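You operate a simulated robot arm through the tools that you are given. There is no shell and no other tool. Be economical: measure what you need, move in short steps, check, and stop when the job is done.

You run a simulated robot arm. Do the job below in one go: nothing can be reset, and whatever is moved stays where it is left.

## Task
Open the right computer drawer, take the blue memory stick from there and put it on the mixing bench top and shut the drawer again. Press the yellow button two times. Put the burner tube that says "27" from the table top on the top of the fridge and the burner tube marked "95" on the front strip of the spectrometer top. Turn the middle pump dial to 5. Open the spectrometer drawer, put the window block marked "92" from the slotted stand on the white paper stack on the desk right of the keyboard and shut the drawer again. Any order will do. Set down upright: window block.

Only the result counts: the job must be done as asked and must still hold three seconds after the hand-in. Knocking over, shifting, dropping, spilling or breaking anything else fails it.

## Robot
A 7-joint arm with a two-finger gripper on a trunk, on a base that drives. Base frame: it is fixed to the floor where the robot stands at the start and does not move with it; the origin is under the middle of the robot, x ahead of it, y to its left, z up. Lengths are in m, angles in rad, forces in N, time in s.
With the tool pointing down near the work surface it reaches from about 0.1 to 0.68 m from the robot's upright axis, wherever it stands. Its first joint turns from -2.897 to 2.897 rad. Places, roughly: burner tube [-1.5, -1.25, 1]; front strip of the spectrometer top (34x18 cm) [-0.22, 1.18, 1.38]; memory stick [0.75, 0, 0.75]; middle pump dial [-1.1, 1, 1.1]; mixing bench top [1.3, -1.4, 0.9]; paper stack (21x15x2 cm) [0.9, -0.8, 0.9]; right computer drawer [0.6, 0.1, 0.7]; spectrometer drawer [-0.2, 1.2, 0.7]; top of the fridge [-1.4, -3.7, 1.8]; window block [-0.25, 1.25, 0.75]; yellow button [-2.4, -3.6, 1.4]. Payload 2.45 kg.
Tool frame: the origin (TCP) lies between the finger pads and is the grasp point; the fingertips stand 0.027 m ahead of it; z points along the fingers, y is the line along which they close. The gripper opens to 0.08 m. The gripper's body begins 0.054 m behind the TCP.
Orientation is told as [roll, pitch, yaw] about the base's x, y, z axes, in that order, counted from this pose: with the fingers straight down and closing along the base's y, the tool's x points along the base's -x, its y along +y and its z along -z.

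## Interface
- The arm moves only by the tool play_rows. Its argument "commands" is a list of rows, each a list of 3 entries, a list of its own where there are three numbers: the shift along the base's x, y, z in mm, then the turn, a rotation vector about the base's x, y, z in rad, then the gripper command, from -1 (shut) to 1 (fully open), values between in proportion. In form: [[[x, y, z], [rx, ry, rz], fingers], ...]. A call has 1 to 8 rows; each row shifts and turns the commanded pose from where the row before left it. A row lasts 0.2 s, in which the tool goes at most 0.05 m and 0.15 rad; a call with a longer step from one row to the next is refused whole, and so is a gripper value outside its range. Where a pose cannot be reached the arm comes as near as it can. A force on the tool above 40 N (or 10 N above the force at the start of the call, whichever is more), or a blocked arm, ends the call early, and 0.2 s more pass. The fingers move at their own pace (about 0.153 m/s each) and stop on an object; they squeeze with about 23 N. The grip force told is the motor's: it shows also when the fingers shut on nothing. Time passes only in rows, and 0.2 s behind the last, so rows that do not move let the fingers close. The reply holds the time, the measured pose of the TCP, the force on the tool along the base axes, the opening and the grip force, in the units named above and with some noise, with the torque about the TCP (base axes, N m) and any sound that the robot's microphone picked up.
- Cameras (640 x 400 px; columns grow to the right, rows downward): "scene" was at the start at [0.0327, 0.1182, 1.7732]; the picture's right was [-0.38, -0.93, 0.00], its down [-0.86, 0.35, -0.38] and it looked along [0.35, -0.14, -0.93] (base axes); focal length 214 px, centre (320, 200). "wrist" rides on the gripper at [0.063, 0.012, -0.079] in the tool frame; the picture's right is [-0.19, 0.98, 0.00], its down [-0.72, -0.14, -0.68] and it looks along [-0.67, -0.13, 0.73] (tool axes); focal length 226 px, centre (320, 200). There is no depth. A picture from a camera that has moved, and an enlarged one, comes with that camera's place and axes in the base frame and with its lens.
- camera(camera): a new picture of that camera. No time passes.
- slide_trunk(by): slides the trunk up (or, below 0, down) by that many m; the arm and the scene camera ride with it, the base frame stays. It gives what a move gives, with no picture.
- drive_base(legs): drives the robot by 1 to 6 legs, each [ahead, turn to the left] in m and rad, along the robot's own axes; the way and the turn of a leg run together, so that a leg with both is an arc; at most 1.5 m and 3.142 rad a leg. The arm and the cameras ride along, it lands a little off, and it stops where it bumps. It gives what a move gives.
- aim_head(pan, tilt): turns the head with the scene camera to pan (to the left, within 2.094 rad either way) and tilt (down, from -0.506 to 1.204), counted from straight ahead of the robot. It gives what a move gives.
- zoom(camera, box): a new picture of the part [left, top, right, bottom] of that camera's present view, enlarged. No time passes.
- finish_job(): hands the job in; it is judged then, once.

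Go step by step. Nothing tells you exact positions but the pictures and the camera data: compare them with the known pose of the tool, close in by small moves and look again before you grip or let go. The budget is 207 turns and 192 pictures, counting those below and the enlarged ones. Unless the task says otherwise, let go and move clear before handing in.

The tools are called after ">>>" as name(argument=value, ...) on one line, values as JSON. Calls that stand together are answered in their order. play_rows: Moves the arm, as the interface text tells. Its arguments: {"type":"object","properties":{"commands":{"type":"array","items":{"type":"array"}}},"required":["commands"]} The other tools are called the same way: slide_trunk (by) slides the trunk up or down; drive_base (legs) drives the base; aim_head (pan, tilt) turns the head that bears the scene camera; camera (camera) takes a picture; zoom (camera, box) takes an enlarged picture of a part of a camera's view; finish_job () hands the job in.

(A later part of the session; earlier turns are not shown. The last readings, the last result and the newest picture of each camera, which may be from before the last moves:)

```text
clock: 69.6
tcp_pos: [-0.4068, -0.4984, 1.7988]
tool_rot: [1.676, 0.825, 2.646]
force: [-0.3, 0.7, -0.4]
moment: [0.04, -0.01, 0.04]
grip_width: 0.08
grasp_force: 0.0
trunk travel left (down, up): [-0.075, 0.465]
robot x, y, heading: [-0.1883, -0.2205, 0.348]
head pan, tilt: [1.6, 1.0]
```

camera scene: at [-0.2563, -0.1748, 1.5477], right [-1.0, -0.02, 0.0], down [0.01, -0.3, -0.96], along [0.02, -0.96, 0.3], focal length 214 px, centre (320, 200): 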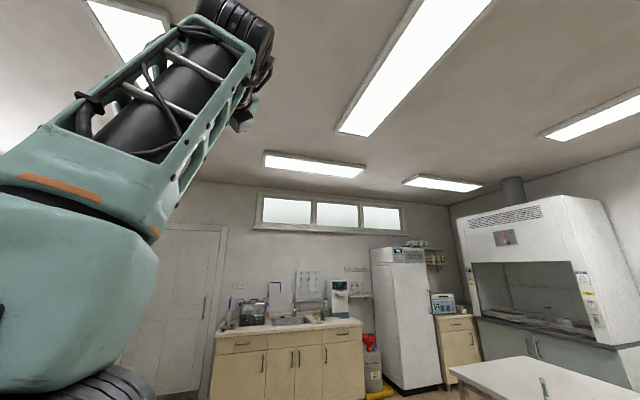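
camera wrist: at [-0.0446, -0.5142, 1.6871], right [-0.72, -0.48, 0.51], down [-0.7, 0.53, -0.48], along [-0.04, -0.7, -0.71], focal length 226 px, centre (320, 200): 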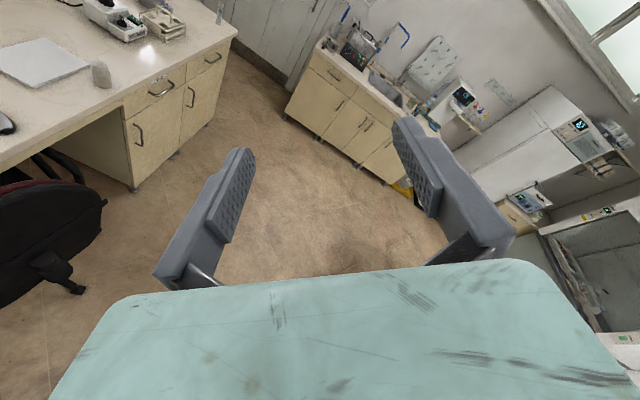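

>>> play_rows(commands=[[[-35, 31, 0], [0, 0, -0.13], 1], [[-30, 34, 0], [0, 0, -0.13], 1], [[-26, 38, 0], [0, 0, -0.13], 1], [[-20, 42, 0], [0, 0, -0.13], 1], [[-15, 43, 0], [0, 0, -0.13], 1], [[-10, 45, 0], [0, 0, -0.13], 1], [[-3, 46, 0], [0, 0, -0.13], 1], [[3, 46, 0], [0, 0, -0.13], 1]])

>>> camera(camera="wrist")

>>> camera(camera="scene")

```text
clock: 71.4
tcp_pos: [-0.5445, -0.1747, 1.7997]
tool_rot: [1.678, 0.826, 1.606]
force: [0.4, -0.3, 0.5]
moment: [0.02, 0.0, 0.04]
grip_width: 0.0799
grasp_force: 0.1
trunk travel left (down, up): [-0.075, 0.465]
robot x, y, heading: [-0.1942, -0.2178, 0.346]
head pan, tilt: [1.6, 1.0]
```

```text
156 pictures are left
camera wrist: at [-0.4621, -0.2122, 1.8489], right [0.07, 0.85, 0.52], down [0.65, 0.35, -0.67], along [-0.76, 0.39, -0.53], focal length 226 px, centre (320, 200)
```

wrist: 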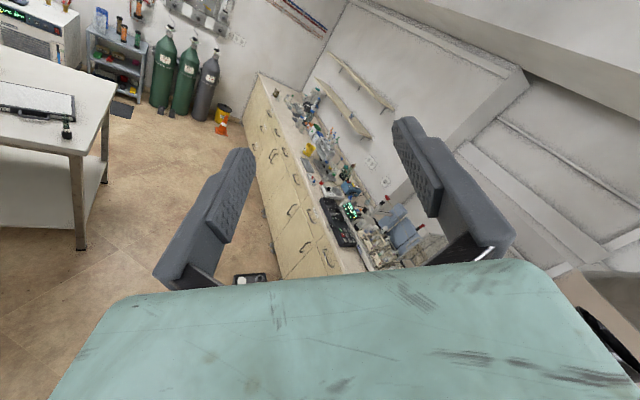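

```text
155 pictures are left
camera scene: at [-0.2839, -0.0312, 1.4349], right [0.93, 0.37, 0.0], down [0.31, -0.78, -0.54], along [-0.2, 0.5, -0.84], focal length 214 px, centre (320, 200)
```

scene: 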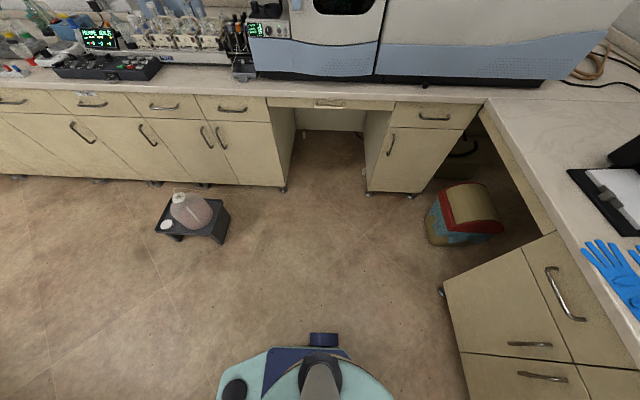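

>>> play_rows(commands=[[[8, 46, 0], [0, 0, -0.13], 1], [[15, 43, 0], [0, 0, -0.13], 1], [[20, 42, 0], [0, 0, -0.13], 1], [[25, 39, 0], [0, 0, -0.13], 1], [[30, 35, 0], [0, 0, -0.13], 1], [[34, 31, 0], [0, 0, -0.13], 1], [[38, 26, 0], [0, 0, -0.13], 1], [[41, 21, 0], [0, 0, -0.13], 1]])

>>> play_rows(commands=[[[43, 15, 0], [0, 0, -0.13], 1], [[45, 10, 0], [0, 0, -0.13], 1], [[47, 4, 0], [0, 0, -0.13], 1], [[45, -2, 0], [0, 0, -0.13], 1], [[46, -8, 0], [0, 0, -0.13], 1], [[44, -14, 0], [0, 0, -0.13], 1], [[42, -20, 0], [0, 0, -0.13], 1], [[38, -24, 0], [0, 0, -0.13], 1]])

>>> camera(camera="wrist")

```text
clock: 73.4
tcp_pos: [-0.3561, 0.0648, 1.8159]
tool_rot: [1.732, 0.763, 0.618]
force: [-0.3, -1.0, -0.2]
moment: [-0.02, 0.0, -0.03]
grip_width: 0.0798
grasp_force: 0.0
trunk travel left (down, up): [-0.075, 0.465]
robot x, y, heading: [-0.1894, -0.2212, 0.351]
head pan, tilt: [1.6, 1.0]
stopped in row 8: the arm was blocked; the commanded pose is now the measured one
```

```text
clock: 75.2
tcp_pos: [-0.0013, 0.0336, 1.8103]
tool_rot: [1.72, 0.776, -0.436]
force: [0.1, 1.0, 0.4]
moment: [-0.04, -0.02, 0.0]
grip_width: 0.0802
grasp_force: 0.0
trunk travel left (down, up): [-0.075, 0.465]
robot x, y, heading: [-0.1914, -0.2187, 0.353]
head pan, tilt: [1.6, 1.0]
```

```text
154 pictures are left
camera wrist: at [-0.0751, -0.02, 1.8557], right [0.68, -0.48, 0.56], down [0.04, -0.74, -0.67], along [0.73, 0.48, -0.48], focal length 226 px, centre (320, 200)
```

wrist: 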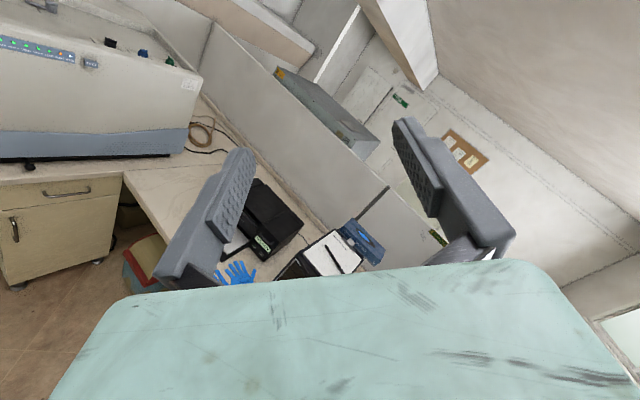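

Over the head. Continue to straight ahead, then check posture.

>>> play_rows(commands=[[[36, -30, 0], [0, 0, -0.13], 1], [[31, -34, 0], [0, 0, -0.13], 1], [[27, -38, 0], [0, 0, -0.13], 1], [[30, -34, -10], [0, 0, -0.1], 1], [[40, 0, -20], [0, 0, 0], 1], [[40, 10, -20], [0, 0, 0], 1]])

>>> aim_head(pan=-0.6, tilt=0.3)

>>> camera(camera="scene")

```text
clock: 76.6
tcp_pos: [0.2058, -0.0909, 1.7621]
tool_rot: [1.721, 0.776, -0.921]
force: [-0.3, 0.2, -0.1]
moment: [0.01, -0.01, -0.04]
grip_width: 0.08
grasp_force: 0.0
trunk travel left (down, up): [-0.075, 0.465]
robot x, y, heading: [-0.1931, -0.2189, 0.347]
head pan, tilt: [1.6, 1.0]
```

```text
clock: 78.7
tcp_pos: [0.2028, -0.0911, 1.7638]
tool_rot: [1.724, 0.773, -0.922]
force: [0.5, -0.2, -0.3]
moment: [-0.01, 0.0, 0.01]
grip_width: 0.0798
grasp_force: 0.1
trunk travel left (down, up): [-0.075, 0.465]
robot x, y, heading: [-0.1892, -0.2205, 0.347]
head pan, tilt: [-0.6, 0.3]
```

```text
153 pictures are left
camera scene: at [-0.2653, -0.0227, 1.4399], right [1.0, 0.1, 0.0], down [0.08, -0.8, -0.6], along [-0.06, 0.59, -0.8], focal length 214 px, centre (320, 200)
```

scene: 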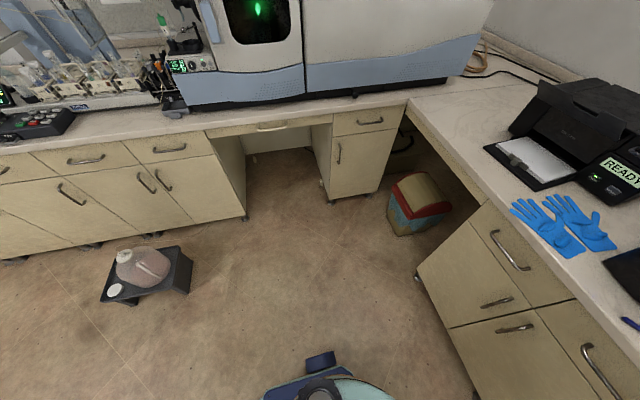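

The elbow now touches the head. Extending forward, lower and to the right should free it.

>>> play_rows(commands=[[[35, -8, -30], [0, 0, 0], 1], [[35, -8, -30], [0, 0, 0], 1], [[35, -8, -30], [0, 0, 0], 1], [[15, -38, -20], [0, 0, 0], 1], [[15, -38, -20], [0, 0, 0], 1], [[10, -38, -20], [0, 0, 0], 1]])

>>> camera(camera="scene")

```text
clock: 80.1
tcp_pos: [0.3447, -0.2285, 1.6124]
tool_rot: [1.724, 0.773, -0.917]
force: [0.2, -0.4, -0.8]
moment: [0.0, -0.01, 0.02]
grip_width: 0.0801
grasp_force: 0.2
trunk travel left (down, up): [-0.075, 0.465]
robot x, y, heading: [-0.1926, -0.2194, 0.346]
head pan, tilt: [-0.6, 0.3]
```

```text
152 pictures are left
camera scene: at [-0.2559, -0.0038, 1.4835], right [1.0, -0.02, 0.0], down [-0.01, -0.41, -0.91], along [0.02, 0.91, -0.41], focal length 214 px, centre (320, 200)
```

scene: 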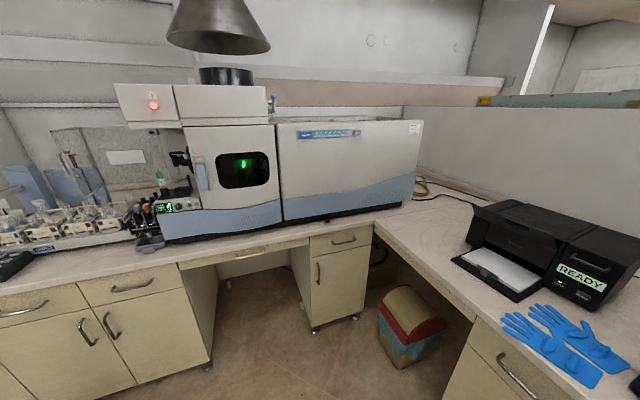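

>>> play_rows(commands=[[[15, -10, -45], [0, 0, 0], 1], [[15, -10, -45], [0, 0, 0], 1], [[10, -10, -45], [0, 0, 0], 1], [[5, -10, -45], [0, 0, 0], 1], [[0, -10, -45], [0, 0, 0], 1]])

>>> camera(camera="wrist")

>>> camera(camera="scene")

```text
clock: 81.3
tcp_pos: [0.3935, -0.2788, 1.3858]
tool_rot: [1.721, 0.775, -0.923]
force: [-0.2, 0.0, -0.6]
moment: [0.0, -0.02, 0.0]
grip_width: 0.0799
grasp_force: 0.2
trunk travel left (down, up): [-0.075, 0.465]
robot x, y, heading: [-0.1888, -0.2202, 0.352]
head pan, tilt: [-0.6, 0.3]
```

```text
151 pictures are left
camera wrist: at [0.302, -0.293, 1.4308], right [0.38, -0.74, 0.56], down [-0.31, -0.67, -0.68], along [0.87, 0.08, -0.48], focal length 226 px, centre (320, 200)
```

wrist: 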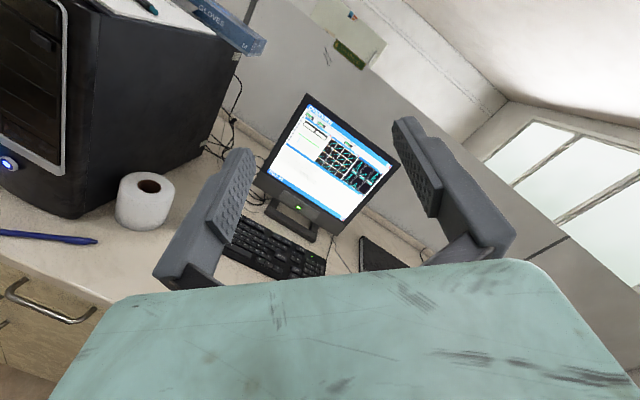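

```text
150 pictures are left
camera scene: at [-0.1651, -0.1091, 1.4948], right [-0.14, -0.99, 0.0], down [-0.29, 0.04, -0.96], along [0.95, -0.13, -0.29], focal length 214 px, centre (320, 200)
```

scene: 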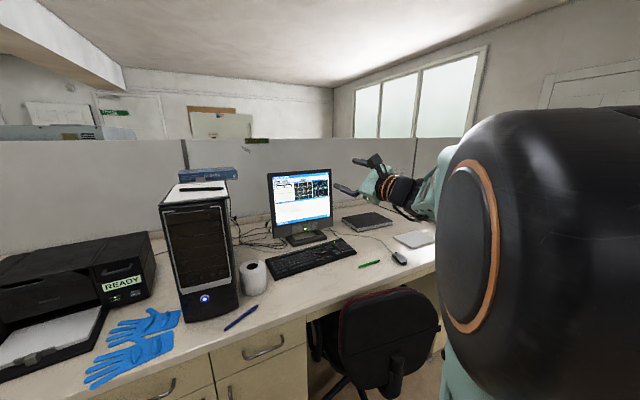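

The arm is now properly in front with the elbow right of the head. I'll roll the fingers vertical, square to the drawer front, and come down in front of the right drawer's handle.

>>> play_rows(commands=[[[-16, 15, -42], [-0.111, -0.067, -0.014], 1], [[-16, 15, -42], [-0.111, -0.067, -0.014], 1], [[-16, 15, -42], [-0.111, -0.067, -0.014], 1], [[-16, 15, -42], [-0.111, -0.067, -0.014], 1], [[-16, 15, -42], [-0.111, -0.067, -0.014], 1], [[-16, 15, -42], [-0.111, -0.067, -0.014], 1], [[-16, 15, -42], [-0.018, 0.052, -0.11], 1], [[-16, 15, -42], [-0.018, 0.052, -0.11], 1]])

>>> camera(camera="wrist")

>>> aim_head(pan=0.1, tilt=0.7)

>>> camera(camera="scene")

```text
clock: 83.1
tcp_pos: [0.3304, -0.1701, 1.0572]
tool_rot: [1.569, 0.007, -1.249]
force: [0.0, -0.7, 0.2]
moment: [-0.01, 0.0, 0.03]
grip_width: 0.08
grasp_force: 0.1
out of reach, approached as far as the arm can: row 7, 8
trunk travel left (down, up): [-0.075, 0.465]
robot x, y, heading: [-0.1886, -0.2226, 0.349]
head pan, tilt: [-0.6, 0.3]
```

```text
149 pictures are left
camera wrist: at [0.2347, -0.1355, 1.0711], right [0.06, -0.19, 0.98], down [-0.42, -0.9, -0.15], along [0.91, -0.4, -0.14], focal length 226 px, centre (320, 200)
```

wrist: 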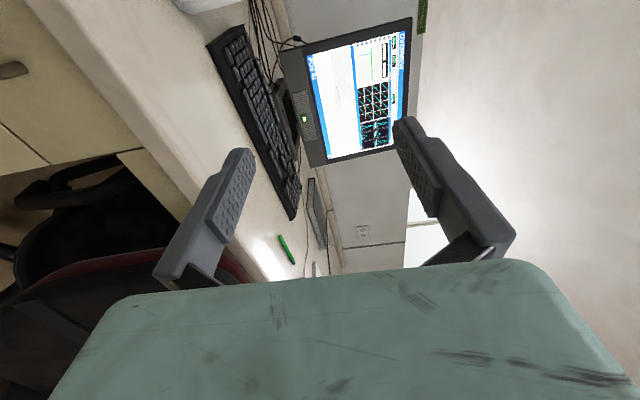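

```text
clock: 84.1
tcp_pos: [0.33, -0.1703, 1.0594]
tool_rot: [1.571, 0.008, -1.247]
force: [-0.2, 0.9, 0.2]
moment: [0.0, -0.02, 0.04]
grip_width: 0.0802
grasp_force: 0.1
trunk travel left (down, up): [-0.075, 0.465]
robot x, y, heading: [-0.1929, -0.2213, 0.346]
head pan, tilt: [0.099, 0.7]
```

```text
148 pictures are left
camera scene: at [-0.1812, -0.0593, 1.4583], right [0.43, -0.9, 0.0], down [-0.58, -0.28, -0.77], along [0.69, 0.33, -0.64], focal length 214 px, centre (320, 200)
```

scene: 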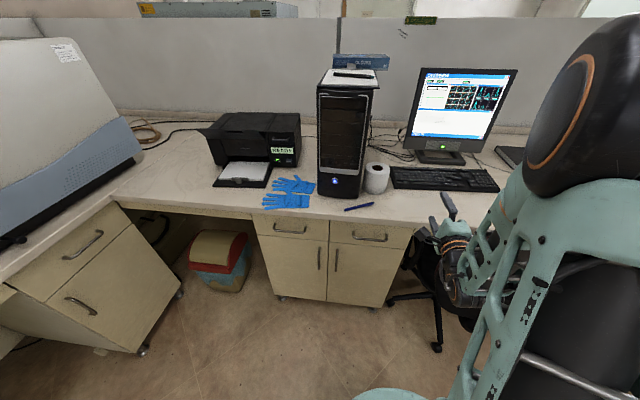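

Tool is squared. I'll lower the trunk a little and descend toward handle height to test reach.

>>> slide_trunk(by=-0.07)

>>> play_rows(commands=[[[-14, 26, -30], [0, 0, 0], 1], [[-14, 26, -30], [0, 0, 0], 1], [[-14, 26, -30], [0, 0, 0], 1], [[-14, 26, -30], [0, 0, 0], 1], [[0, 20, -30], [0, 0, 0], 1]])

>>> camera(camera="wrist")

```text
clock: 85.2
tcp_pos: [0.3306, -0.1702, 0.9892]
tool_rot: [1.571, 0.01, -1.248]
force: [0.0, 0.3, 0.6]
moment: [0.0, 0.0, 0.04]
grip_width: 0.08
grasp_force: 0.1
trunk travel left (down, up): [-0.005, 0.535]
robot x, y, heading: [-0.1905, -0.2223, 0.352]
head pan, tilt: [0.099, 0.7]
```

```text
clock: 86.4
tcp_pos: [0.308, -0.0604, 0.8507]
tool_rot: [1.57, 0.01, -1.249]
force: [0.3, -0.8, 0.1]
moment: [0.01, 0.0, 0.06]
grip_width: 0.0803
grasp_force: 0.0
out of reach, approached as far as the arm can: row 1, 2, 3
trunk travel left (down, up): [-0.005, 0.535]
robot x, y, heading: [-0.1893, -0.2264, 0.349]
head pan, tilt: [0.099, 0.7]
```

```text
147 pictures are left
camera wrist: at [0.2124, -0.026, 0.8638], right [0.06, -0.19, 0.98], down [-0.42, -0.9, -0.15], along [0.91, -0.4, -0.14], focal length 226 px, centre (320, 200)
```

wrist: 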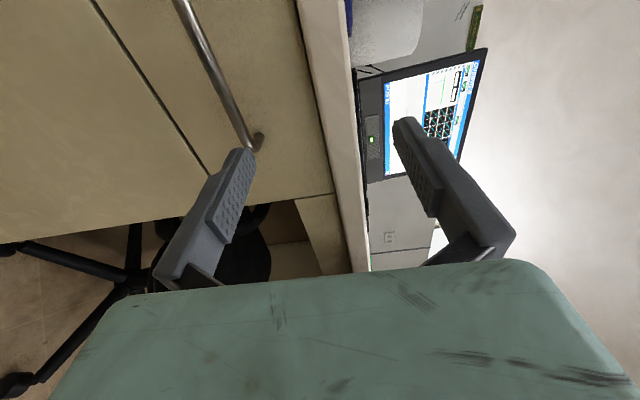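

Handle bar is around (0.41, 0, 0.78), just below the desk slab. I'll go to handle height with the fingers half open and look again.

>>> play_rows(commands=[[[-4, 12, -24], [0, 0, 0], 0.3], [[-4, 13, -24], [0, 0, 0], 0.3], [[0, 0, -22], [0, 0, 0], 0.3]])

>>> camera(camera="wrist")

>>> zoom(camera="scene", box=[240, 170, 480, 320])

```text
clock: 87.2
tcp_pos: [0.2998, -0.0342, 0.7812]
tool_rot: [1.572, 0.009, -1.248]
force: [0.3, 0.2, -0.4]
moment: [-0.01, -0.02, 0.04]
grip_width: 0.052
grasp_force: 0.1
trunk travel left (down, up): [-0.005, 0.535]
robot x, y, heading: [-0.191, -0.2195, 0.345]
head pan, tilt: [0.099, 0.7]
```

```text
146 pictures are left
camera wrist: at [0.2042, 0.0, 0.7939], right [0.06, -0.19, 0.98], down [-0.42, -0.9, -0.15], along [0.91, -0.4, -0.14], focal length 226 px, centre (320, 200)
```

wrist: 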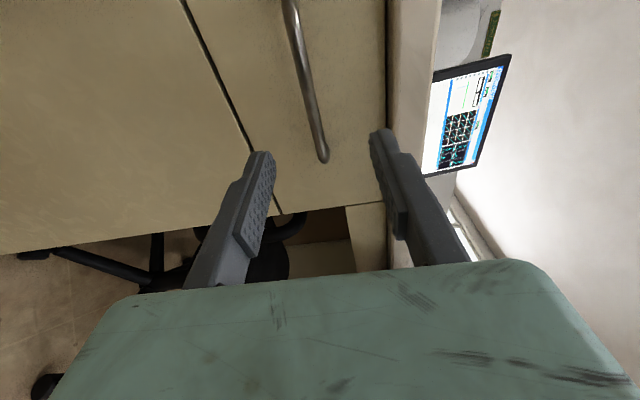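

```text
2.67 times, centred on (360, 245) of scene
camera zoom: at [-0.1814, -0.0595, 1.3883], right [0.43, -0.9, 0.0], down [-0.58, -0.28, -0.76], along [0.69, 0.33, -0.64], focal length 572 px, centre (213, 80)
```

zoom: 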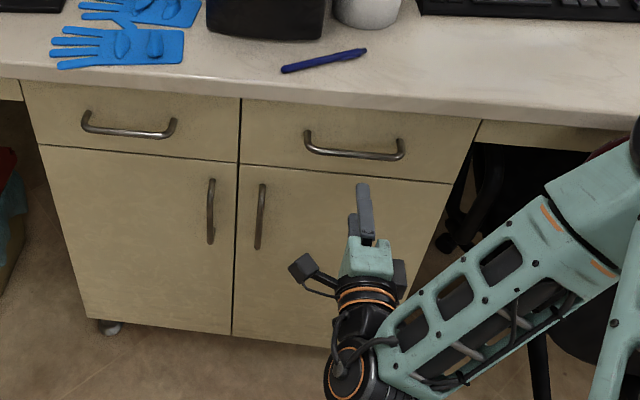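

Well aligned, bar slightly low. Approach along the normal.

>>> play_rows(commands=[[[33, 12, -5], [0, 0, 0], 0.3], [[33, 12, 0], [0, 0, 0], 0.3]])

>>> camera(camera="wrist")

>>> zoom(camera="scene", box=[320, 190, 420, 260])

```text
clock: 87.8
tcp_pos: [0.3656, -0.0104, 0.7746]
tool_rot: [1.571, 0.008, -1.249]
force: [1.2, -0.1, 0.4]
moment: [0.01, 0.02, 0.0]
grip_width: 0.0518
grasp_force: 0.1
trunk travel left (down, up): [-0.005, 0.535]
robot x, y, heading: [-0.1905, -0.2177, 0.346]
head pan, tilt: [0.099, 0.7]
```

```text
144 pictures are left
camera wrist: at [0.2699, 0.0238, 0.7885], right [0.06, -0.19, 0.98], down [-0.42, -0.9, -0.15], along [0.91, -0.4, -0.14], focal length 226 px, centre (320, 200)
```

wrist: 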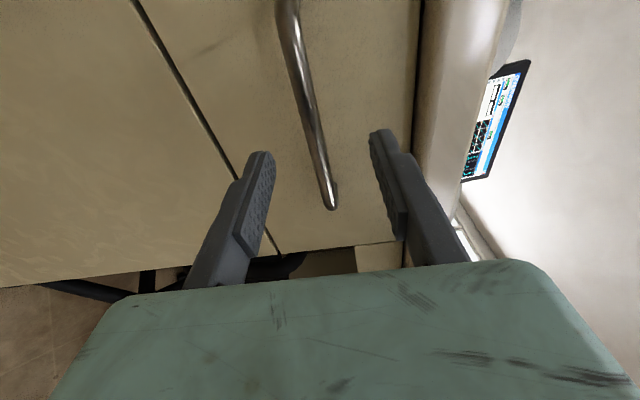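

```text
5.71 times, centred on (370, 225) of scene
camera zoom: at [-0.1815, -0.0594, 1.3883], right [0.43, -0.9, 0.0], down [-0.58, -0.28, -0.76], along [0.69, 0.33, -0.64], focal length 1226 px, centre (34, 57)
```

zoom: 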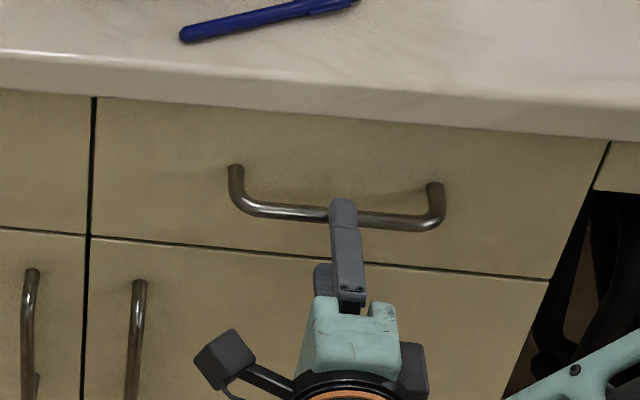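

>>> play_rows(commands=[[[14, 5, 0], [0, 0, 0], 0.3], [[13, 4, 0], [0, 0, 0], 0.3], [[0, 0, 0], [0, 0, 0], -1], [[0, 0, 0], [0, 0, 0], -1]])

>>> camera(camera="wrist")

```text
clock: 88.8
tcp_pos: [0.3912, -0.0006, 0.7752]
tool_rot: [1.569, 0.008, -1.247]
force: [-0.2, -0.2, 0.4]
moment: [-0.01, 0.02, -0.03]
grip_width: 0.0002
grasp_force: 22.9
trunk travel left (down, up): [-0.005, 0.535]
robot x, y, heading: [-0.1934, -0.2196, 0.352]
head pan, tilt: [0.099, 0.7]
```

```text
142 pictures are left
camera wrist: at [0.2965, 0.0326, 0.7882], right [0.07, -0.19, 0.98], down [-0.42, -0.9, -0.15], along [0.91, -0.4, -0.14], focal length 226 px, centre (320, 200)
```

wrist: 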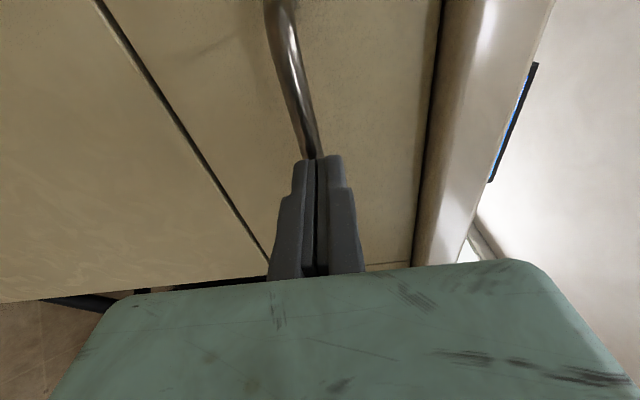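

Fingers shut just short of the bar. Open, go 22 mm further and close.

>>> play_rows(commands=[[[0, 0, -1], [0, 0, 0], 0.2], [[0, 0, 0], [0, 0, 0], 0.2], [[11, 4, 0], [0, 0, 0], 0.2], [[11, 4, 0], [0, 0, 0], 0.2], [[8, 2, 0], [0, 0, 0], 0.2], [[0, 0, 0], [0, 0, 0], -1], [[0, 0, 0], [0, 0, 0], -1]])

>>> camera(camera="wrist")

```text
clock: 90.4
tcp_pos: [0.4231, 0.0084, 0.7721]
tool_rot: [1.564, 0.008, -1.245]
force: [1.7, 2.2, -22.8]
moment: [-0.22, -0.24, -0.12]
grip_width: 0.0116
grasp_force: 38.2
trunk travel left (down, up): [-0.005, 0.535]
robot x, y, heading: [-0.1896, -0.2221, 0.349]
head pan, tilt: [0.099, 0.7]
```

```text
141 pictures are left
camera wrist: at [0.3271, 0.0432, 0.7851], right [0.07, -0.19, 0.98], down [-0.42, -0.9, -0.14], along [0.91, -0.4, -0.14], focal length 226 px, centre (320, 200)
```

wrist: 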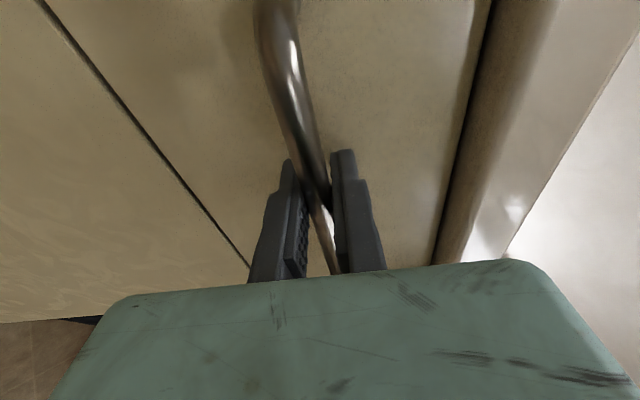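

Gripped the bar. Pull outward.

>>> play_rows(commands=[[[-24, -8, 2], [0, 0, 0], -1], [[-28, -9.5, 0], [0, 0, 0], -1], [[-28, -9.5, 0], [0, 0, 0], -1], [[-28, -9.5, 0], [0, 0, 0], -1], [[-28, -9.5, 0], [0, 0, 0], -1]])

>>> camera(camera="scene")

```text
clock: 91.0
tcp_pos: [0.3819, -0.0043, 0.7716]
tool_rot: [1.554, 0.007, -1.244]
force: [-0.8, 2.8, -14.5]
moment: [-0.21, -0.16, -0.08]
grip_width: 0.0116
grasp_force: 38.3
trunk travel left (down, up): [-0.005, 0.535]
robot x, y, heading: [-0.1927, -0.2197, 0.35]
head pan, tilt: [0.099, 0.7]
stopped in row 2: the force on the tool passed its limit at 41 N (the readings are from after the stop); the commanded pose is now the measured one
```

```text
140 pictures are left
camera scene: at [-0.1796, -0.0585, 1.3884], right [0.43, -0.9, 0.0], down [-0.58, -0.28, -0.76], along [0.69, 0.33, -0.65], focal length 214 px, centre (320, 200)
```

scene: 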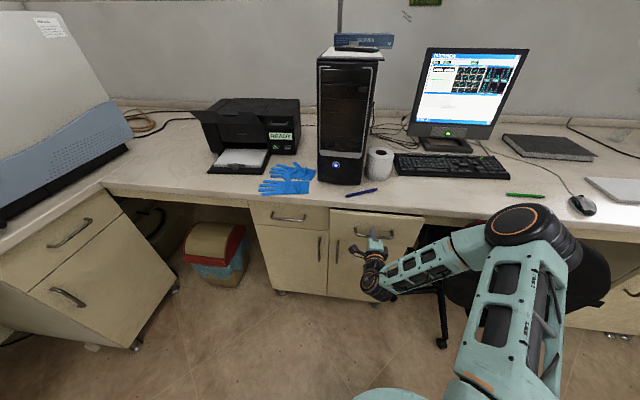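

The drawer is moving; pull more slowly.

>>> play_rows(commands=[[[-9, -3, 3], [0, 0, 0], -1], [[-14, -4.7, 0], [0, 0, 0], -1], [[-14, -4.7, 0], [0, 0, 0], -1], [[-14, -4.7, 0], [0, 0, 0], -1], [[-14, -4.7, 0], [0, 0, 0], -1], [[-14, -4.7, 0], [0, 0, 0], -1], [[-14, -4.7, 0], [0, 0, 0], -1], [[-14, -4.7, 0], [0, 0, 0], -1]])

>>> play_rows(commands=[[[-14, -4.7, 0], [0, 0, 0], -1], [[-14, -4.7, 0], [0, 0, 0], -1], [[-14, -4.7, 0], [0, 0, 0], -1], [[-14, -4.7, 0], [0, 0, 0], -1]])

>>> camera(camera="scene")

```text
clock: 91.5
tcp_pos: [0.3683, -0.0102, 0.7712]
tool_rot: [1.546, 0.007, -1.243]
force: [0.1, 3.4, -14.8]
moment: [-0.2, -0.22, -0.42]
grip_width: 0.0113
grasp_force: 37.8
trunk travel left (down, up): [-0.005, 0.535]
robot x, y, heading: [-0.1898, -0.2185, 0.35]
head pan, tilt: [0.099, 0.7]
stopped in row 2: the force on the tool passed its limit at 42 N (the readings are from after the stop); the commanded pose is now the measured one
```

```text
clock: 92.5
tcp_pos: [0.3117, -0.0281, 0.7715]
tool_rot: [1.546, 0.008, -1.244]
force: [-1.7, 2.2, -29.4]
moment: [-0.1, -0.34, 0.71]
grip_width: 0.0114
grasp_force: 38.7
trunk travel left (down, up): [-0.005, 0.535]
robot x, y, heading: [-0.1935, -0.2195, 0.353]
head pan, tilt: [0.099, 0.7]
```

```text
139 pictures are left
camera scene: at [-0.1797, -0.0584, 1.388], right [0.43, -0.9, 0.0], down [-0.58, -0.28, -0.76], along [0.69, 0.33, -0.65], focal length 214 px, centre (320, 200)
```

scene: 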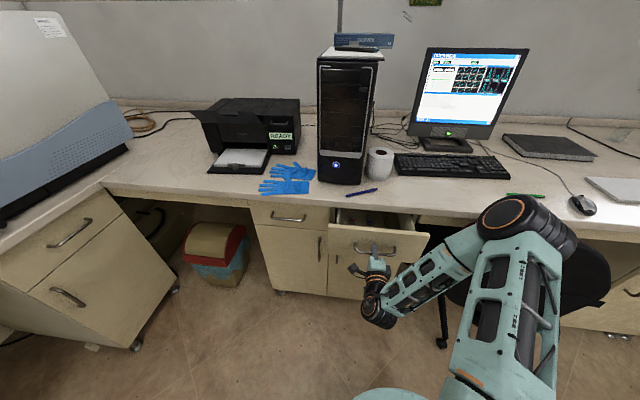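

>>> play_rows(commands=[[[-6, -2, -4], [0, 0, 0], -1], [[-13, -4.3, -1], [0, 0, 0], -1], [[-13, -4.3, 0], [0, 0, 0], -1], [[-13, -4.3, 0], [0, 0, 0], -1], [[-13, -4.3, 0], [0, 0, 0], -1], [[-13, -4.3, 0], [0, 0, 0], -1], [[-13, -4.3, 0], [0, 0, 0], -1]])

>>> camera(camera="scene")

```text
clock: 93.9
tcp_pos: [0.2442, -0.0508, 0.7696]
tool_rot: [1.56, 0.009, -1.244]
force: [1.1, 1.9, 12.6]
moment: [-0.26, 0.13, 0.38]
grip_width: 0.0114
grasp_force: 38.6
trunk travel left (down, up): [-0.005, 0.535]
robot x, y, heading: [-0.1901, -0.2191, 0.346]
head pan, tilt: [0.099, 0.7]
stopped in row 6: the force on the tool passed its limit at 43 N (the readings are from after the stop); the commanded pose is now the measured one
```

```text
138 pictures are left
camera scene: at [-0.1818, -0.0594, 1.3882], right [0.43, -0.9, 0.0], down [-0.58, -0.28, -0.76], along [0.69, 0.33, -0.64], focal length 214 px, centre (320, 200)
```

scene: 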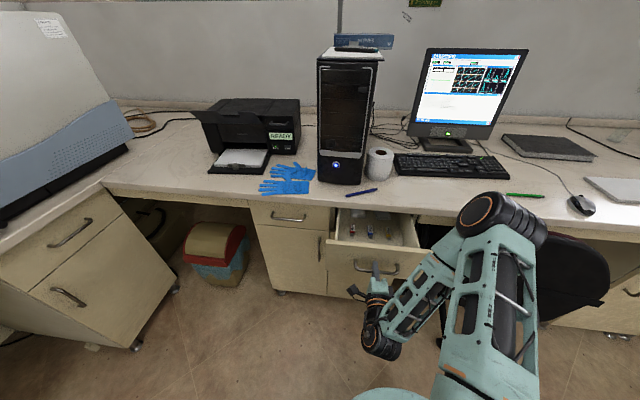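

>>> zoom(camera="scene", box=[310, 185, 450, 275])

>>> play_rows(commands=[[[-6, -2, 0], [0, 0, 0], -1], [[-12, -4, 0], [0, 0, 0], -1], [[-12, -4, 0], [0, 0, 0], -1], [[-12, -4, 0], [0, 0, 0], -1]])

>>> zoom(camera="scene", box=[310, 185, 450, 275])

```text
4.44 times, centred on (380, 230) of scene
camera zoom: at [-0.1818, -0.0594, 1.3882], right [0.43, -0.9, 0.0], down [-0.58, -0.28, -0.76], along [0.69, 0.33, -0.64], focal length 953 px, centre (53, 67)
```

zoom: 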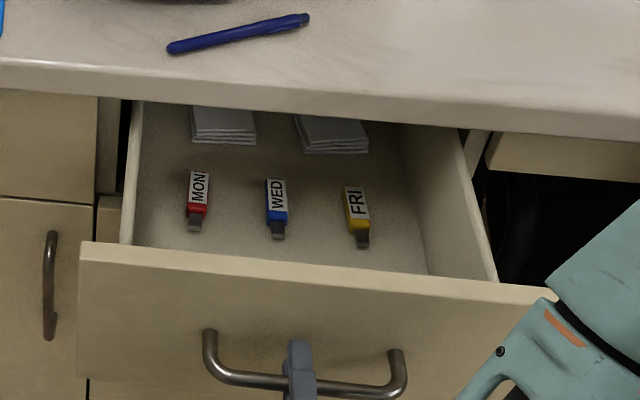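

```text
clock: 94.5
tcp_pos: [0.2313, -0.0559, 0.7723]
tool_rot: [1.57, 0.01, -1.245]
force: [1.1, -0.3, 13.0]
moment: [-0.34, 0.07, 0.3]
grip_width: 0.0114
grasp_force: 38.7
out of reach, approached as far as the arm can: row 2, 3
trunk travel left (down, up): [-0.005, 0.535]
robot x, y, heading: [-0.1901, -0.2204, 0.35]
head pan, tilt: [0.099, 0.7]
stopped in row 3: the force on the tool passed its limit at 47 N (the readings are from after the stop); the commanded pose is now the measured one
```

```text
4.44 times, centred on (380, 230) of scene
camera zoom: at [-0.1818, -0.0596, 1.3883], right [0.43, -0.9, 0.0], down [-0.58, -0.28, -0.76], along [0.69, 0.33, -0.64], focal length 953 px, centre (53, 67)
```

zoom: 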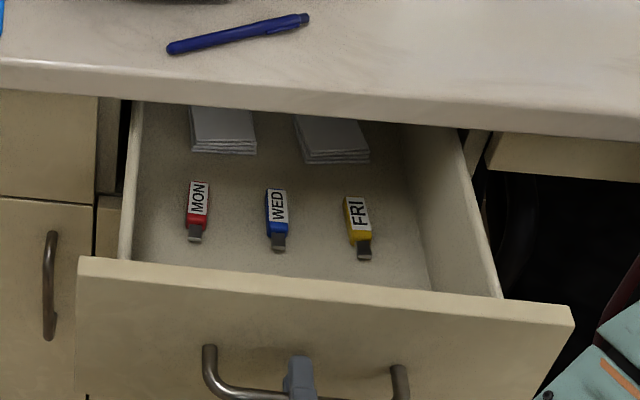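

Three sticks: MON red, WED blue, FRI yellow. The blue one is still near the slab edge, so I'll pull the drawer further by backing the base while gripping.

>>> drive_base(legs=[[-0.1, 0]])

>>> zoom(camera="scene", box=[280, 150, 460, 262])

```text
clock: 96.2
tcp_pos: [0.1347, -0.0872, 0.7719]
tool_rot: [1.57, 0.014, -1.239]
force: [-1.6, 3.1, 3.3]
moment: [-0.37, -0.07, -0.7]
grip_width: 0.0113
grasp_force: 37.7
trunk travel left (down, up): [-0.005, 0.535]
robot x, y, heading: [-0.2862, -0.2553, 0.354]
head pan, tilt: [0.099, 0.7]
stopped in leg 1: the force on the tool passed its limit at 40 N (the readings are from after the stop); the commanded pose is now the measured one
```

```text
3.56 times, centred on (370, 206) of scene
camera zoom: at [-0.2763, -0.0936, 1.3881], right [0.43, -0.9, 0.0], down [-0.58, -0.28, -0.76], along [0.69, 0.33, -0.64], focal length 763 px, centre (142, 179)
```

zoom: 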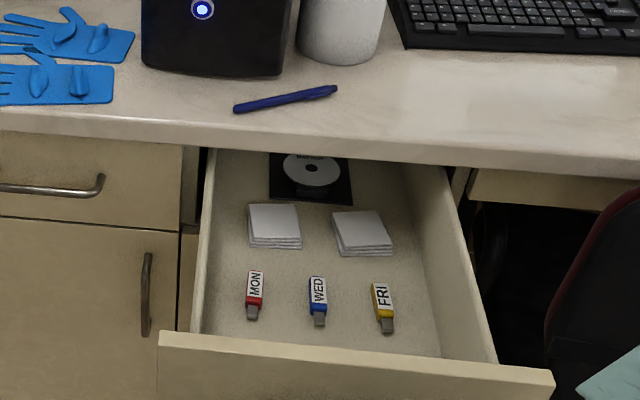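

The drawer is open about 0.3 m; the blue stick is near (0.34,-0.02). I'll let go of the handle and back off slightly.

>>> play_rows(commands=[[[0, 0, 0], [0, 0, 0], 0.3], [[0, 0, 0], [0, 0, 0], 0.3]])

>>> drive_base(legs=[[-0.06, 0]])

>>> play_rows(commands=[[[0, 0, 45], [0, 0, 0], 0.3], [[0, 0, 45], [0, 0, 0], 0.3], [[0, 0, 45], [0, 0, 0], 0.3], [[0, 0, 45], [0, 0, 0], 0.3], [[0, 0, 45], [0, 0, 0], 0.3]])

>>> camera(camera="wrist")

```text
clock: 96.8
tcp_pos: [0.1358, -0.0886, 0.7725]
tool_rot: [1.57, 0.015, -1.239]
force: [0.2, 0.3, 0.1]
moment: [-0.01, 0.02, -0.02]
grip_width: 0.052
grasp_force: 0.1
trunk travel left (down, up): [-0.005, 0.535]
robot x, y, heading: [-0.2907, -0.255, 0.347]
head pan, tilt: [0.099, 0.7]
```

```text
clock: 97.8
tcp_pos: [0.079, -0.1078, 0.7702]
tool_rot: [1.569, 0.013, -1.239]
force: [0.6, 0.5, -0.1]
moment: [-0.02, 0.0, -0.02]
grip_width: 0.0519
grasp_force: 0.0
trunk travel left (down, up): [-0.005, 0.535]
robot x, y, heading: [-0.341, -0.2744, 0.352]
head pan, tilt: [0.099, 0.7]
```

```text
clock: 99.0
tcp_pos: [0.1417, -0.0785, 0.8902]
tool_rot: [1.571, 0.014, -1.239]
force: [0.2, -0.4, 0.9]
moment: [0.02, 0.01, -0.04]
grip_width: 0.0521
grasp_force: 0.0
out of reach, approached as far as the arm can: row 1, 2, 3, 4, 5
trunk travel left (down, up): [-0.005, 0.535]
robot x, y, heading: [-0.3419, -0.2754, 0.346]
head pan, tilt: [0.099, 0.7]
```

```text
134 pictures are left
camera wrist: at [0.0452, -0.0461, 0.9042], right [0.07, -0.2, 0.98], down [-0.41, -0.9, -0.15], along [0.91, -0.39, -0.14], focal length 226 px, centre (320, 200)
```

wrist: 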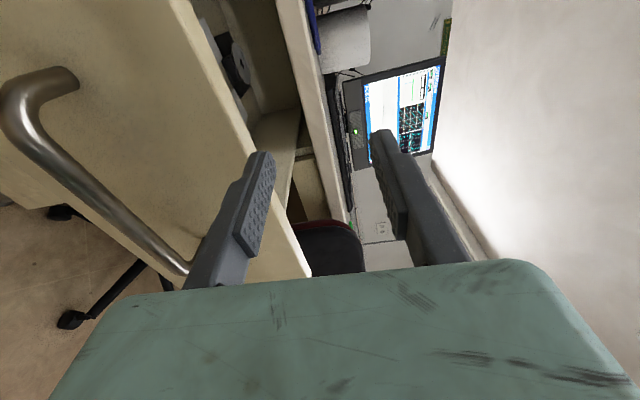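

I'll lift with the trunk, then turn the tool downward over the drawer.

>>> slide_trunk(by=0.2)

>>> play_rows(commands=[[[5, 0, 0], [-0.0455, 0.1356, 0], 0.3], [[5, 0, 0], [-0.0455, 0.1356, 0], 0.3], [[5, 0, 0], [-0.0455, 0.1356, 0], 0.3], [[5, 0, 0], [-0.0455, 0.1356, 0], 0.3], [[5, 0, 0], [-0.0455, 0.1356, 0], 0.3], [[5, 0, 0], [-0.0455, 0.1356, 0], 0.3]])

>>> play_rows(commands=[[[5, 0, 0], [-0.0455, 0.1356, 0], 0.3], [[5, 0, 0], [-0.0455, 0.1356, 0], 0.3], [[5, 0, 0], [-0.0455, 0.1356, 0], 0.3], [[5, 0, 0], [-0.0455, 0.1356, 0], 0.3], [[5, 0, 0], [-0.0455, 0.1356, 0], 0.3]])

>>> camera(camera="wrist")

```text
clock: 101.2
tcp_pos: [0.14, -0.0799, 1.0897]
tool_rot: [1.571, 0.014, -1.238]
force: [0.3, 0.0, 0.2]
moment: [-0.03, -0.01, 0.05]
grip_width: 0.0519
grasp_force: 0.0
trunk travel left (down, up): [-0.205, 0.335]
robot x, y, heading: [-0.3395, -0.2744, 0.35]
head pan, tilt: [0.099, 0.7]
```

```text
clock: 102.8
tcp_pos: [0.0138, -0.1887, 0.7991]
tool_rot: [0.891, 0.035, -1.282]
force: [-0.5, -0.1, 0.8]
moment: [0.02, 0.03, 0.01]
grip_width: 0.052
grasp_force: 0.0
out of reach, approached as far as the arm can: row 1, 2, 3, 4, 5, 6
trunk travel left (down, up): [-0.205, 0.335]
robot x, y, heading: [-0.3435, -0.2745, 0.35]
head pan, tilt: [0.099, 0.7]
stopped in row 6: the arm was blocked; the commanded pose is now the measured one
```

```text
clock: 103.5
tcp_pos: [0.0189, -0.2115, 0.7938]
tool_rot: [0.883, 0.043, -1.338]
force: [-0.2, -0.1, 0.5]
moment: [0.01, -0.01, 0.02]
grip_width: 0.0518
grasp_force: 0.2
out of reach, approached as far as the arm can: row 1, 2, 3
trunk travel left (down, up): [-0.205, 0.335]
robot x, y, heading: [-0.3444, -0.2774, 0.35]
head pan, tilt: [0.099, 0.7]
stopped in row 3: the arm was blocked; the commanded pose is now the measured one
```

```text
133 pictures are left
camera wrist: at [-0.048, -0.1649, 0.8576], right [0.66, -0.08, 0.75], down [-0.43, -0.85, 0.29], along [0.62, -0.52, -0.6], focal length 226 px, centre (320, 200)
```

wrist: 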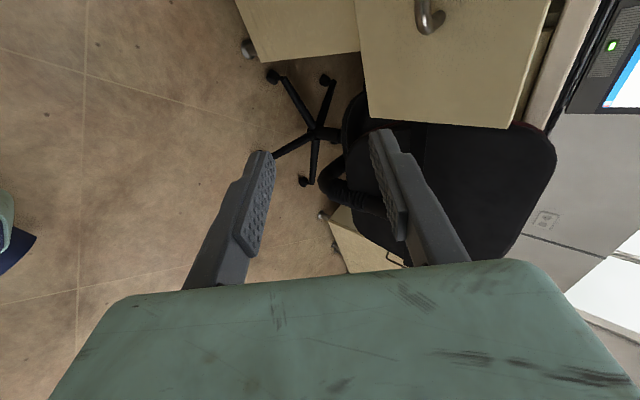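

The arm is too folded here. Lift with the trunk, then extend the hand outward and upward.

>>> slide_trunk(by=0.25)

>>> play_rows(commands=[[[30, -5, 30], [0, 0, 0], 0.3], [[30, -5, 30], [0, 0, 0], 0.3], [[30, -5, 30], [0, 0, 0], 0.3], [[30, -5, 20], [0, 0, 0], 0.3]])

>>> camera(camera="scene")

```text
clock: 106.1
tcp_pos: [0.0182, -0.2125, 1.0449]
tool_rot: [0.88, 0.044, -1.34]
force: [0.5, 0.3, -0.2]
moment: [-0.02, 0.03, 0.0]
grip_width: 0.0519
grasp_force: 0.1
trunk travel left (down, up): [-0.455, 0.085]
robot x, y, heading: [-0.3429, -0.2772, 0.349]
head pan, tilt: [0.099, 0.7]
```

```text
clock: 107.1
tcp_pos: [0.0215, -0.2129, 1.0495]
tool_rot: [0.879, 0.045, -1.339]
force: [0.5, 0.0, -0.2]
moment: [0.04, -0.02, 0.03]
grip_width: 0.0521
grasp_force: 0.1
out of reach, approached as far as the arm can: row 1, 2, 3, 4
trunk travel left (down, up): [-0.455, 0.085]
robot x, y, heading: [-0.342, -0.2778, 0.346]
head pan, tilt: [0.099, 0.7]
```

```text
132 pictures are left
camera scene: at [-0.3323, -0.1142, 1.8383], right [0.43, -0.9, 0.0], down [-0.58, -0.28, -0.76], along [0.69, 0.33, -0.64], focal length 214 px, centre (320, 200)
```

scene: 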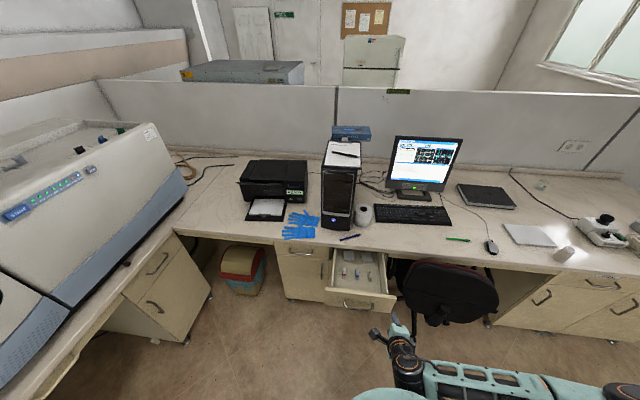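

>>> play_rows(commands=[[[15, 0, 20], [0.0455, -0.1356, 0], 0.3], [[15, 0, 20], [0.0455, -0.1356, 0], 0.3], [[15, 0, 20], [0.0455, -0.1356, 0], 0.3], [[15, 0, 20], [0.0455, -0.1356, 0], 0.3]])

>>> aim_head(pan=-1.0, tilt=1.0)

>>> camera(camera="scene")

```text
clock: 108.1
tcp_pos: [0.0822, -0.2135, 1.1296]
tool_rot: [1.453, 0.088, -1.296]
force: [-0.5, 0.1, -0.3]
moment: [0.0, -0.01, -0.01]
grip_width: 0.0519
grasp_force: 0.1
trunk travel left (down, up): [-0.455, 0.085]
robot x, y, heading: [-0.3439, -0.2736, 0.353]
head pan, tilt: [0.099, 0.7]
```

```text
clock: 109.4
tcp_pos: [0.081, -0.2149, 1.1287]
tool_rot: [1.449, 0.086, -1.302]
force: [-0.2, 0.8, 0.0]
moment: [-0.02, 0.02, 0.01]
grip_width: 0.0519
grasp_force: 0.2
trunk travel left (down, up): [-0.455, 0.085]
robot x, y, heading: [-0.3427, -0.2763, 0.349]
head pan, tilt: [-1.0, 1.0]
```

```text
131 pictures are left
camera scene: at [-0.3537, -0.1935, 1.815], right [-0.61, -0.8, 0.0], down [-0.67, 0.51, -0.54], along [0.43, -0.33, -0.84], focal length 214 px, centre (320, 200)
```

scene: 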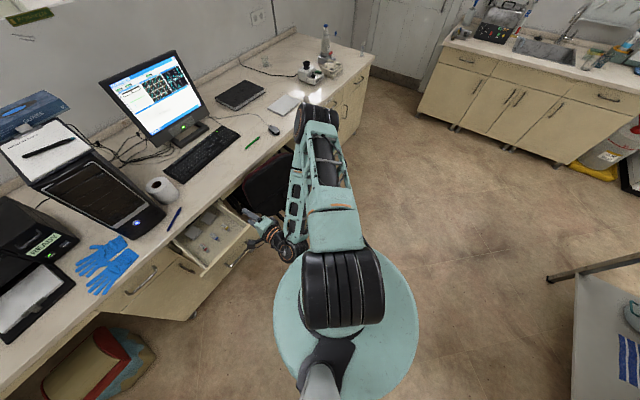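

The elbow is folded forward and low. I'll raise the hand well above so the elbow goes up, then turn the tool down there.

>>> play_rows(commands=[[[6, 2, 45], [0, 0, 0], 0.3], [[6, 2, 45], [0, 0, 0], 0.3], [[6, 2, 45], [0, 0, 0], 0.3], [[6, 2, 45], [0, 0, 0], 0.3], [[6, 2, 45], [0, 0, 0], 0.3], [[6, 2, 45], [0, 0, 0], 0.3], [[0, 0, 45], [0, 0, 0], 0.3], [[0, 0, 45], [0, 0, 0], 0.3]])

>>> play_rows(commands=[[[0, 0, 30], [-0.0455, 0.1356, 0], 0.3], [[0, 0, 30], [-0.0455, 0.1356, 0], 0.3], [[0, 0, 20], [-0.0455, 0.1356, 0], 0.3], [[0, 0, 20], [-0.0455, 0.1356, 0], 0.3], [[0, 0, 0], [-0.0455, 0.1356, 0], 0.3], [[0, 0, 0], [-0.0455, 0.1356, 0], 0.3]])

>>> camera(camera="scene")

```text
clock: 111.2
tcp_pos: [0.1773, -0.199, 1.4549]
tool_rot: [1.454, 0.083, -1.3]
force: [-0.5, 1.3, 1.1]
moment: [-0.01, -0.03, -0.11]
grip_width: 0.0521
grasp_force: 0.0
out of reach, approached as far as the arm can: row 2, 3, 4, 5, 6
trunk travel left (down, up): [-0.455, 0.085]
robot x, y, heading: [-0.3411, -0.2769, 0.35]
head pan, tilt: [-1.0, 1.0]
```

```text
clock: 112.6
tcp_pos: [0.1788, -0.1887, 1.5373]
tool_rot: [0.666, 0.125, -1.358]
force: [-0.8, -5.1, -2.3]
moment: [0.2, -0.16, 0.23]
grip_width: 0.0519
grasp_force: 0.0
out of reach, approached as far as the arm can: row 4
trunk travel left (down, up): [-0.455, 0.085]
robot x, y, heading: [-0.3428, -0.269, 0.35]
head pan, tilt: [-1.0, 1.0]
```

```text
130 pictures are left
camera scene: at [-0.346, -0.2082, 1.8394], right [-0.67, -0.75, 0.0], down [-0.47, 0.42, -0.77], along [0.58, -0.52, -0.63], focal length 214 px, centre (320, 200)
```

scene: 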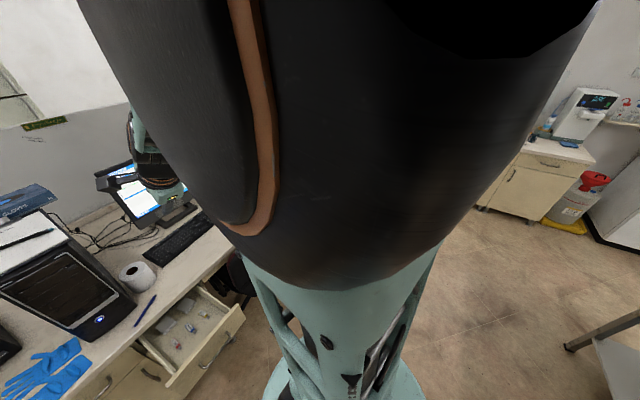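

Elbow is up now. Pan the head away and finish turning the tool down.

>>> aim_head(pan=0.6, tilt=0.9)

>>> play_rows(commands=[[[0, 0, 0], [-0.043, 0.129, 0], 0.3], [[0, 0, 0], [-0.043, 0.129, 0], 0.3], [[0, 0, 0], [-0.043, 0.129, 0], 0.3], [[0, 0, 0], [-0.043, 0.129, 0], 0.3], [[0, 0, 0], [-0.043, 0.129, 0], 0.3]])

>>> camera(camera="wrist")

>>> camera(camera="scene")

```text
clock: 114.3
tcp_pos: [0.1795, -0.1872, 1.537]
tool_rot: [0.669, 0.132, -1.359]
force: [0.1, -0.1, -0.5]
moment: [-0.01, -0.01, -0.03]
grip_width: 0.0521
grasp_force: 0.0
trunk travel left (down, up): [-0.455, 0.085]
robot x, y, heading: [-0.3417, -0.2724, 0.344]
head pan, tilt: [0.6, 0.901]
```

```text
clock: 115.5
tcp_pos: [0.178, -0.1961, 1.5438]
tool_rot: [-0.006, -0.008, -1.336]
force: [-0.1, -0.5, -0.8]
moment: [0.0, 0.01, 0.0]
grip_width: 0.0517
grasp_force: 0.1
trunk travel left (down, up): [-0.455, 0.085]
robot x, y, heading: [-0.3407, -0.2748, 0.349]
head pan, tilt: [0.6, 0.901]
```

```text
129 pictures are left
camera wrist: at [0.1757, -0.132, 1.6227], right [1.0, 0.04, -0.01], down [0.03, -0.72, 0.69], along [0.02, -0.69, -0.73], focal length 226 px, centre (320, 200)
```

wrist: 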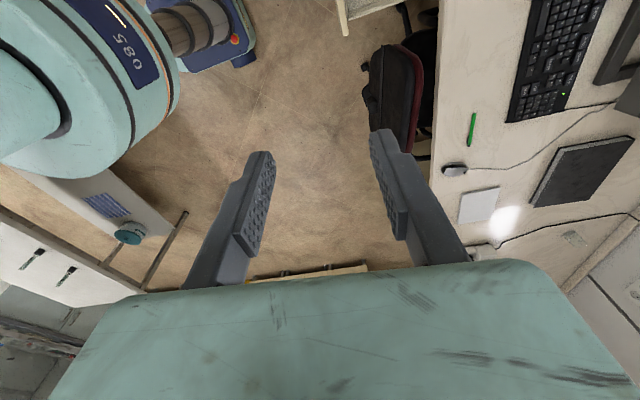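

```text
128 pictures are left
camera scene: at [-0.3632, -0.0896, 1.8221], right [0.81, -0.59, 0.0], down [-0.46, -0.64, -0.62], along [0.36, 0.5, -0.78], focal length 214 px, centre (320, 200)
```

scene: 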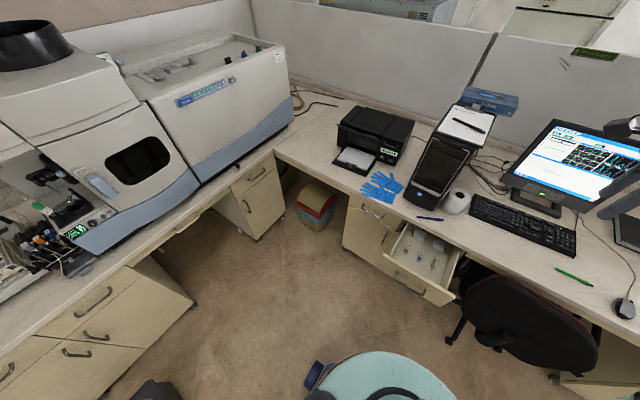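

Tool is straight down. Now yaw it so the fingers close across the stick, moving above it; then lower the trunk.

>>> play_rows(commands=[[[13, 14, 0], [0, 0, 0.138], 0.3], [[13, 14, 0], [0, 0, 0.138], 0.3], [[13, 14, 0], [0, 0, 0.138], 0.3], [[13, 14, 0], [0, 0, 0.138], 0.3], [[13, 14, 0], [0, 0, 0.138], 0.3], [[13, 14, 0], [0, 0, 0.138], 0.3]])

>>> play_rows(commands=[[[13, 14, 0], [0, 0, 0.138], 0.3], [[13, 14, 0], [0, 0, 0.138], 0.3], [[13, 14, 0], [0, 0, 0.138], 0.3], [[13, 14, 0], [0, 0, 0.138], 0.3], [[13, 14, 0], [0, 0, 0.138], 0.3], [[13, 14, 0], [0, 0, 0.138], 0.3]])

>>> slide_trunk(by=-0.4)

>>> camera(camera="wrist")

```text
clock: 116.9
tcp_pos: [0.2566, -0.1136, 1.5433]
tool_rot: [-0.005, -0.009, -0.507]
force: [-0.3, -0.7, -0.5]
moment: [-0.01, 0.02, 0.0]
grip_width: 0.0523
grasp_force: 0.1
trunk travel left (down, up): [-0.455, 0.085]
robot x, y, heading: [-0.3402, -0.2765, 0.348]
head pan, tilt: [0.6, 0.901]
```

```text
clock: 118.3
tcp_pos: [0.3329, -0.0287, 1.542]
tool_rot: [-0.005, -0.007, 0.322]
force: [-0.2, 0.6, -0.3]
moment: [-0.01, -0.01, -0.01]
grip_width: 0.0521
grasp_force: 0.0
trunk travel left (down, up): [-0.455, 0.085]
robot x, y, heading: [-0.3439, -0.2773, 0.348]
head pan, tilt: [0.6, 0.901]
```

```text
clock: 122.1
tcp_pos: [0.3316, -0.0304, 1.1435]
tool_rot: [-0.004, -0.01, 0.318]
force: [-0.7, -0.6, 0.5]
moment: [-0.02, 0.0, 0.01]
grip_width: 0.0519
grasp_force: 0.1
trunk travel left (down, up): [-0.055, 0.485]
robot x, y, heading: [-0.3396, -0.2771, 0.349]
head pan, tilt: [0.6, 0.901]
```

```text
127 pictures are left
camera wrist: at [0.2669, -0.0381, 1.2226], right [-0.12, 0.99, 0.0], down [0.72, 0.09, 0.69], along [0.68, 0.08, -0.73], focal length 226 px, centre (320, 200)
```

wrist: 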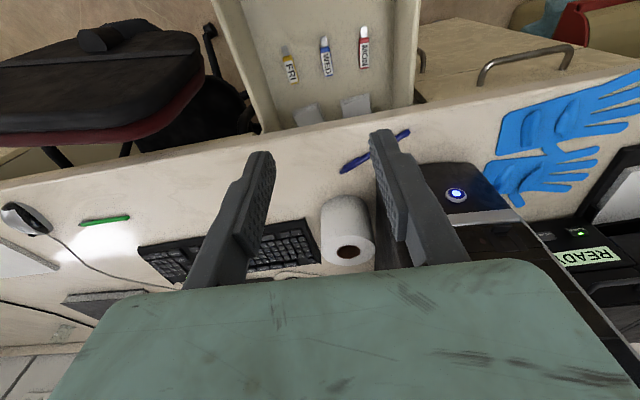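

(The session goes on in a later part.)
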